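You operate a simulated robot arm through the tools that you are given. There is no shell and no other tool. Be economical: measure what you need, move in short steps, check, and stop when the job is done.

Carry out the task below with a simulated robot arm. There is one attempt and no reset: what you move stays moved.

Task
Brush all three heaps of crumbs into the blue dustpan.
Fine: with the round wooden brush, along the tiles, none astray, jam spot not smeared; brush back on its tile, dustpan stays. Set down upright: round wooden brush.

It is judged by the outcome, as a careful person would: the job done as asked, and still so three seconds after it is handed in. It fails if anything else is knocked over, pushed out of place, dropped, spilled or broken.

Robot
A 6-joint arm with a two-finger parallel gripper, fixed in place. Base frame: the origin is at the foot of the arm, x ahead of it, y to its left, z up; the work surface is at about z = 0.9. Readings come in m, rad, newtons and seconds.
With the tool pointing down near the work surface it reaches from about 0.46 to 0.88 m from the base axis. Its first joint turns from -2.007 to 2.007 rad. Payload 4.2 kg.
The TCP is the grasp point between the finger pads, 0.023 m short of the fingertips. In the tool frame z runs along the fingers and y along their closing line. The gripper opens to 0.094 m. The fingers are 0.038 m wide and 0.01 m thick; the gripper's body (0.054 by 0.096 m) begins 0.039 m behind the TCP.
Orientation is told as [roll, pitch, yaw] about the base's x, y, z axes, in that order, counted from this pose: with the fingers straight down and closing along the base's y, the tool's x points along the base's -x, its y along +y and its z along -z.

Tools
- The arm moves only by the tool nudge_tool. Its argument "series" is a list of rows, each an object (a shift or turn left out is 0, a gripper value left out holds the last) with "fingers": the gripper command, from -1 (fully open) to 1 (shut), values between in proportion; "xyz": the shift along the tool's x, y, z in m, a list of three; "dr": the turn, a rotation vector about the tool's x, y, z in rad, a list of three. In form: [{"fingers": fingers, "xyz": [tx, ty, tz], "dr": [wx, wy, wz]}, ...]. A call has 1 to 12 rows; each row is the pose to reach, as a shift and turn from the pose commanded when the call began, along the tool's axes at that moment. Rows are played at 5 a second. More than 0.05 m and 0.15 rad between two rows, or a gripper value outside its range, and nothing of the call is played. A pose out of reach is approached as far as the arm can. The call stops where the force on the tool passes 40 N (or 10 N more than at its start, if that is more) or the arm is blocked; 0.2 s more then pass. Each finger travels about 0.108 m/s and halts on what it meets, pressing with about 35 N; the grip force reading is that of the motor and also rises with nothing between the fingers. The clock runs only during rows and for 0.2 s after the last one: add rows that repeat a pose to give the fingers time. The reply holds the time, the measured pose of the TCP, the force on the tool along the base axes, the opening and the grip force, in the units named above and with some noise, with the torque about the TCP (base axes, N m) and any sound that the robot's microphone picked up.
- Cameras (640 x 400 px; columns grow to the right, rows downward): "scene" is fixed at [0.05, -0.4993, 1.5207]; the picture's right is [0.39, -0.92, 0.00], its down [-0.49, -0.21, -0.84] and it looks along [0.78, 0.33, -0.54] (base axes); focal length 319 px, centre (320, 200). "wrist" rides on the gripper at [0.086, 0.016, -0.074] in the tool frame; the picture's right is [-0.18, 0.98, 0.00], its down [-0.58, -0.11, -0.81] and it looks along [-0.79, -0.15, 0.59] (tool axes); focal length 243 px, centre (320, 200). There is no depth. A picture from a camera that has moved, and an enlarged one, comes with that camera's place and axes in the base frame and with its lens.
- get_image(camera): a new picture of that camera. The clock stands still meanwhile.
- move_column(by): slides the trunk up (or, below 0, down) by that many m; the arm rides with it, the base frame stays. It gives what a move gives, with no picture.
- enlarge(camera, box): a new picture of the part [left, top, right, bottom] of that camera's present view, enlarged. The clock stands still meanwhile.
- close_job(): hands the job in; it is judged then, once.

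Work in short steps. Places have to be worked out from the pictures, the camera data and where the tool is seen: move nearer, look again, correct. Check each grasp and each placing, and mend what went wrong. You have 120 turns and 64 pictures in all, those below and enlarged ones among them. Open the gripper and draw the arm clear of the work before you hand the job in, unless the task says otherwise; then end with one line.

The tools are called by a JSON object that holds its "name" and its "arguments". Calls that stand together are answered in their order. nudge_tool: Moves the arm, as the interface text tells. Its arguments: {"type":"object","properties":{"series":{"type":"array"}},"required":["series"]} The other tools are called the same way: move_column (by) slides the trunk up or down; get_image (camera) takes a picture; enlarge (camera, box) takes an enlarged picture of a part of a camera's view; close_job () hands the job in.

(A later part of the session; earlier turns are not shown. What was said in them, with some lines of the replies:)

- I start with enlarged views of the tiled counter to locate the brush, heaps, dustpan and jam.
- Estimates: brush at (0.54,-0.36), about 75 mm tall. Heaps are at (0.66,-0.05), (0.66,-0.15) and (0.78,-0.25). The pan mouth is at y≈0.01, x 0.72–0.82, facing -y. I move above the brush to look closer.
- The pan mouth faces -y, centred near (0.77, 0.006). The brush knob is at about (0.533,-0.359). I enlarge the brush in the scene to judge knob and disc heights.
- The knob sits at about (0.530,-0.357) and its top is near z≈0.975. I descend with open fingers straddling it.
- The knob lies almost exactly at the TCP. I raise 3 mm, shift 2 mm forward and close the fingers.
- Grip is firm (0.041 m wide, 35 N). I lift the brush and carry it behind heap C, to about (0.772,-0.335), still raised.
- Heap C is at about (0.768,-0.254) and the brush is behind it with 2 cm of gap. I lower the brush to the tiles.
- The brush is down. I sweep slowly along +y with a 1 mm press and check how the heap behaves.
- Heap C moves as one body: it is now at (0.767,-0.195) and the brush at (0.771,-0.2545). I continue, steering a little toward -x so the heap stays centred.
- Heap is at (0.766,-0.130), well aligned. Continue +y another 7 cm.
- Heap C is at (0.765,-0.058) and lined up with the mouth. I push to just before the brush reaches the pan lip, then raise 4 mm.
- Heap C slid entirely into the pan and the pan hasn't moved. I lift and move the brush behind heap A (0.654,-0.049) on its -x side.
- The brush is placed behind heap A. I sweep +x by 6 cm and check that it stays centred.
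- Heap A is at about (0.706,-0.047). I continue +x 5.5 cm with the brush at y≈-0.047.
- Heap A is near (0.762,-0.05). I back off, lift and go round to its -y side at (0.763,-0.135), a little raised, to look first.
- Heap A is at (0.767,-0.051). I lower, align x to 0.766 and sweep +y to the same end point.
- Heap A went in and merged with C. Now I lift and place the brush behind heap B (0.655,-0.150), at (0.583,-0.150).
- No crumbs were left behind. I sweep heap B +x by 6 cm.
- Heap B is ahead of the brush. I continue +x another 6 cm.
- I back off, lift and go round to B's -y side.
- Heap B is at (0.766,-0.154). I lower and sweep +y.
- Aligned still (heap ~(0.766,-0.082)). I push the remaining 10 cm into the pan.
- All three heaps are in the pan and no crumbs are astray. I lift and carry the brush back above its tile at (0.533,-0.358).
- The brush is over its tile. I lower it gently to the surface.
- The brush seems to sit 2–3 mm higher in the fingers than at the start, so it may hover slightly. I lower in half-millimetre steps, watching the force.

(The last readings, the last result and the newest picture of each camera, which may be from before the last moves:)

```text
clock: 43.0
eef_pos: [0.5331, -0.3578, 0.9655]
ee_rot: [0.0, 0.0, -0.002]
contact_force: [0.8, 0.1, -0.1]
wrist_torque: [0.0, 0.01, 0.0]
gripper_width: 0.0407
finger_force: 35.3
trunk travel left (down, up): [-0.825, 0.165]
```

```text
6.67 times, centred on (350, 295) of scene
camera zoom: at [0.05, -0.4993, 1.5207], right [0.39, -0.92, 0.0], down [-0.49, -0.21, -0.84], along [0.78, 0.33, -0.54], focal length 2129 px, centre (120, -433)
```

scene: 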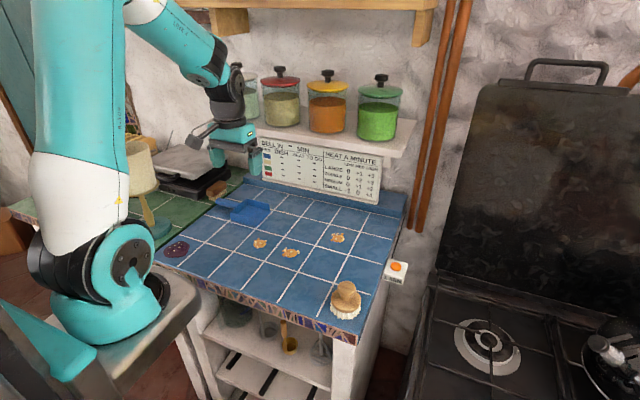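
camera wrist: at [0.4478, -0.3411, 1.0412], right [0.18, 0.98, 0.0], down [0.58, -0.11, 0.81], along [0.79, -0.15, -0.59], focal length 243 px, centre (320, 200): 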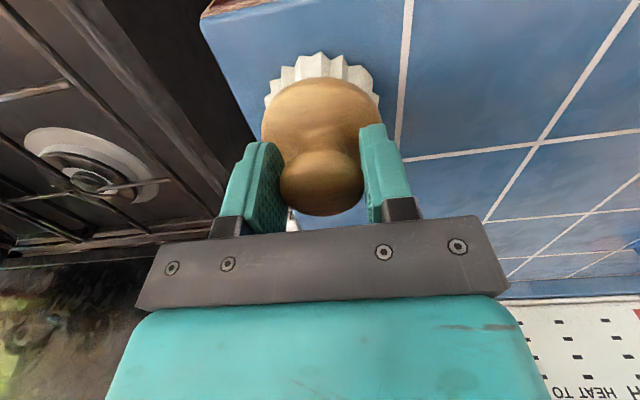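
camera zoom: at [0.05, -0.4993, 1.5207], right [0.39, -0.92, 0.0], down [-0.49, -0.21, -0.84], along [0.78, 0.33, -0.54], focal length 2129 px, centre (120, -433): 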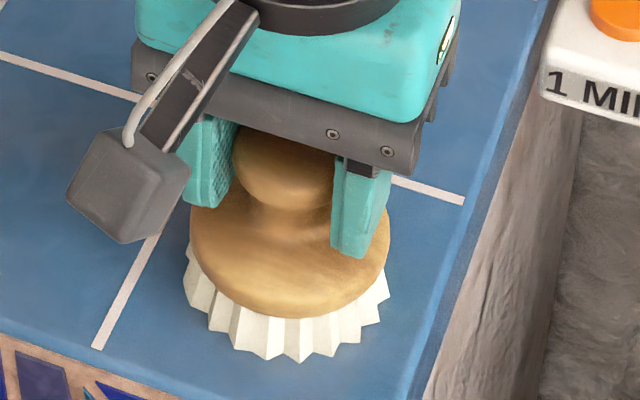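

Still about 1 mm to go by the picture (bottom edge 362 vs 366 originally), and no contact force. I continue lowering.

{"name": "nudge_tool", "arguments": {"series": [{"xyz": [0, 0, 0.0005]}, {"xyz": [0, 0, 0.001]}, {"xyz": [0, 0, 0.0015]}, {"xyz": [0, 0, 0.0015]}]}}

{"name": "enlarge", "arguments": {"camera": "scene", "box": [310, 265, 390, 325]}}

```text
clock: 44.0
eef_pos: [0.5332, -0.3574, 0.9635]
ee_rot: [-0.002, -0.001, -0.001]
contact_force: [0.8, -3.5, 14.2]
wrist_torque: [-0.12, 0.29, 0.04]
gripper_width: 0.0409
finger_force: 34.7
trunk travel left (down, up): [-0.825, 0.165]
```

```text
6.67 times, centred on (350, 295) of scene
camera zoom: at [0.05, -0.4993, 1.5207], right [0.39, -0.92, 0.0], down [-0.49, -0.21, -0.84], along [0.78, 0.33, -0.54], focal length 2129 px, centre (120, -433)
```

zoom: 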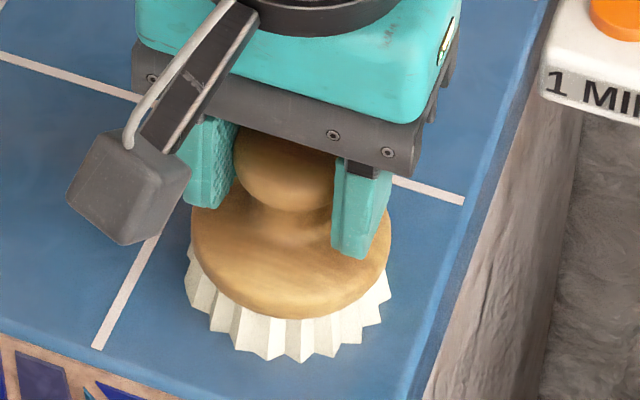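

Contact is clear (14 N). I ease off 0.8 mm and open the fingers evenly.

{"name": "nudge_tool", "arguments": {"series": [{"xyz": [0, 0, -0.0008]}, {"xyz": [0, 0, -0.0008], "fingers": 0.0}, {"xyz": [0, 0, -0.0008], "fingers": -0.5}, {"xyz": [0, 0, -0.0008], "fingers": -1}, {"xyz": [0, 0, -0.0008], "fingers": -1}, {"xyz": [0, 0, -0.0008], "fingers": -1}]}}

{"name": "get_image", "arguments": {"camera": "wrist"}}

```text
clock: 45.4
eef_pos: [0.5329, -0.3565, 0.9659]
ee_rot: [0.0, 0.001, -0.001]
contact_force: [0.7, 0.2, 0.3]
wrist_torque: [-0.01, -0.02, 0.0]
gripper_width: 0.0938
finger_force: 0.0
trunk travel left (down, up): [-0.825, 0.165]
```

```text
23 pictures are left
camera wrist: at [0.4466, -0.3406, 1.0391], right [0.18, 0.98, 0.0], down [0.58, -0.11, 0.81], along [0.79, -0.15, -0.59], focal length 243 px, centre (320, 200)
```

wrist: 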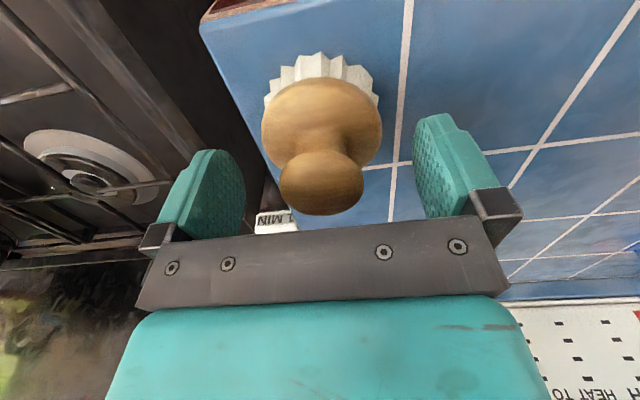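

The brush stands free and upright. I rise straight up, then draw back toward the starting place.

{"name": "nudge_tool", "arguments": {"series": [{"xyz": [0, 0, -0.03], "fingers": -1}, {"xyz": [0, 0, -0.07]}, {"xyz": [0, 0, -0.11]}, {"xyz": [0, 0, -0.15]}, {"xyz": [0, 0.04, -0.17]}, {"xyz": [-0.01, 0.08, -0.19]}, {"xyz": [-0.02, 0.12, -0.21]}, {"xyz": [-0.03, 0.16, -0.23]}, {"xyz": [-0.04, 0.2, -0.23]}, {"xyz": [-0.05, 0.245, -0.23]}, {"xyz": [-0.06, 0.29, -0.23]}, {"xyz": [-0.06, 0.29, -0.23]}]}}

{"name": "get_image", "arguments": {"camera": "scene"}}

{"name": "enlarge", "arguments": {"camera": "scene", "box": [150, 170, 410, 340]}}

{"name": "enlarge", "arguments": {"camera": "scene", "box": [310, 265, 390, 325]}}

{"name": "enlarge", "arguments": {"camera": "scene", "box": [190, 180, 310, 255]}}

```text
clock: 48.0
eef_pos: [0.5929, -0.0681, 1.1936]
ee_rot: [-0.001, 0.0, -0.002]
contact_force: [-0.9, 0.1, -0.2]
wrist_torque: [-0.02, 0.03, 0.01]
gripper_width: 0.094
finger_force: 0.0
trunk travel left (down, up): [-0.825, 0.165]
```

```text
22 pictures are left
```

scene: 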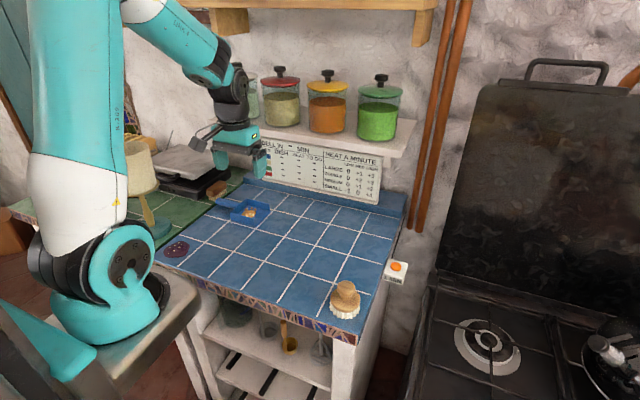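

```text
2.35 times, centred on (280, 255) of scene
camera zoom: at [0.05, -0.4993, 1.5207], right [0.39, -0.92, 0.0], down [-0.49, -0.21, -0.84], along [0.78, 0.33, -0.54], focal length 751 px, centre (414, 71)
```

zoom: 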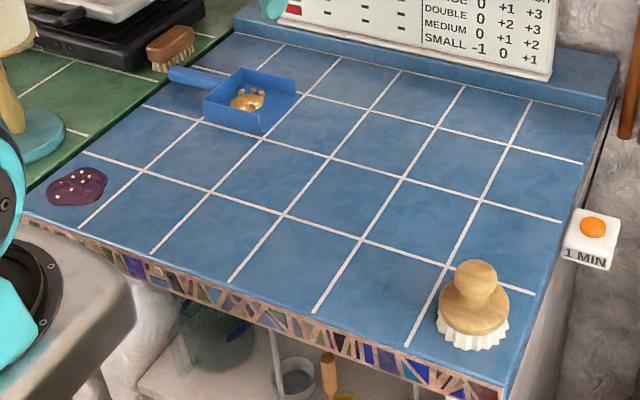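

```text
6.67 times, centred on (350, 295) of scene
camera zoom: at [0.05, -0.4993, 1.5207], right [0.39, -0.92, 0.0], down [-0.49, -0.21, -0.84], along [0.78, 0.33, -0.54], focal length 2129 px, centre (120, -433)
```

zoom: 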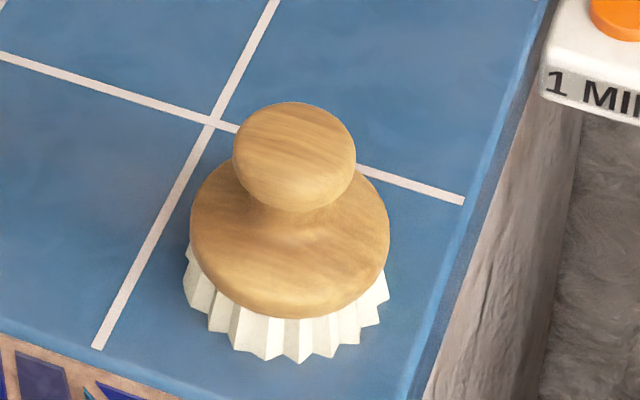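

```text
5.33 times, centred on (250, 218) of scene
camera zoom: at [0.05, -0.4993, 1.5207], right [0.39, -0.92, 0.0], down [-0.49, -0.21, -0.84], along [0.78, 0.33, -0.54], focal length 1703 px, centre (693, 107)
```

zoom: 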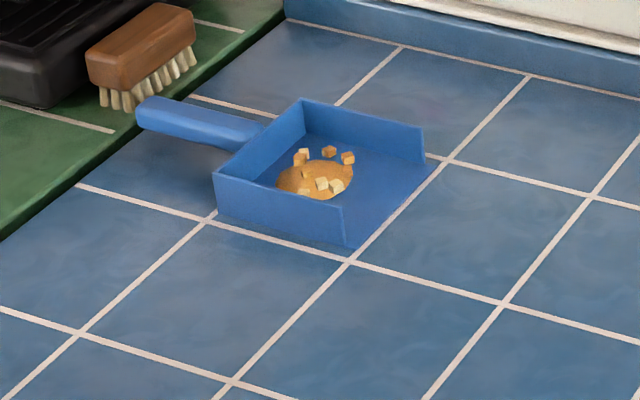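

The tiles are clear, the crumbs are in the pan, which hasn't moved, and the jam is untouched. The brush stands upright on its tile and the arm is clear, so I hand in.

{"name": "close_job", "arguments": {}}

```text
The job is handed in.
```

I swept all three heaps of crumbs into the blue dustpan, with no crumbs left on the tiles; the dustpan hasn't moved, the jam spot is untouched, and the round wooden brush is back upright on its tile.
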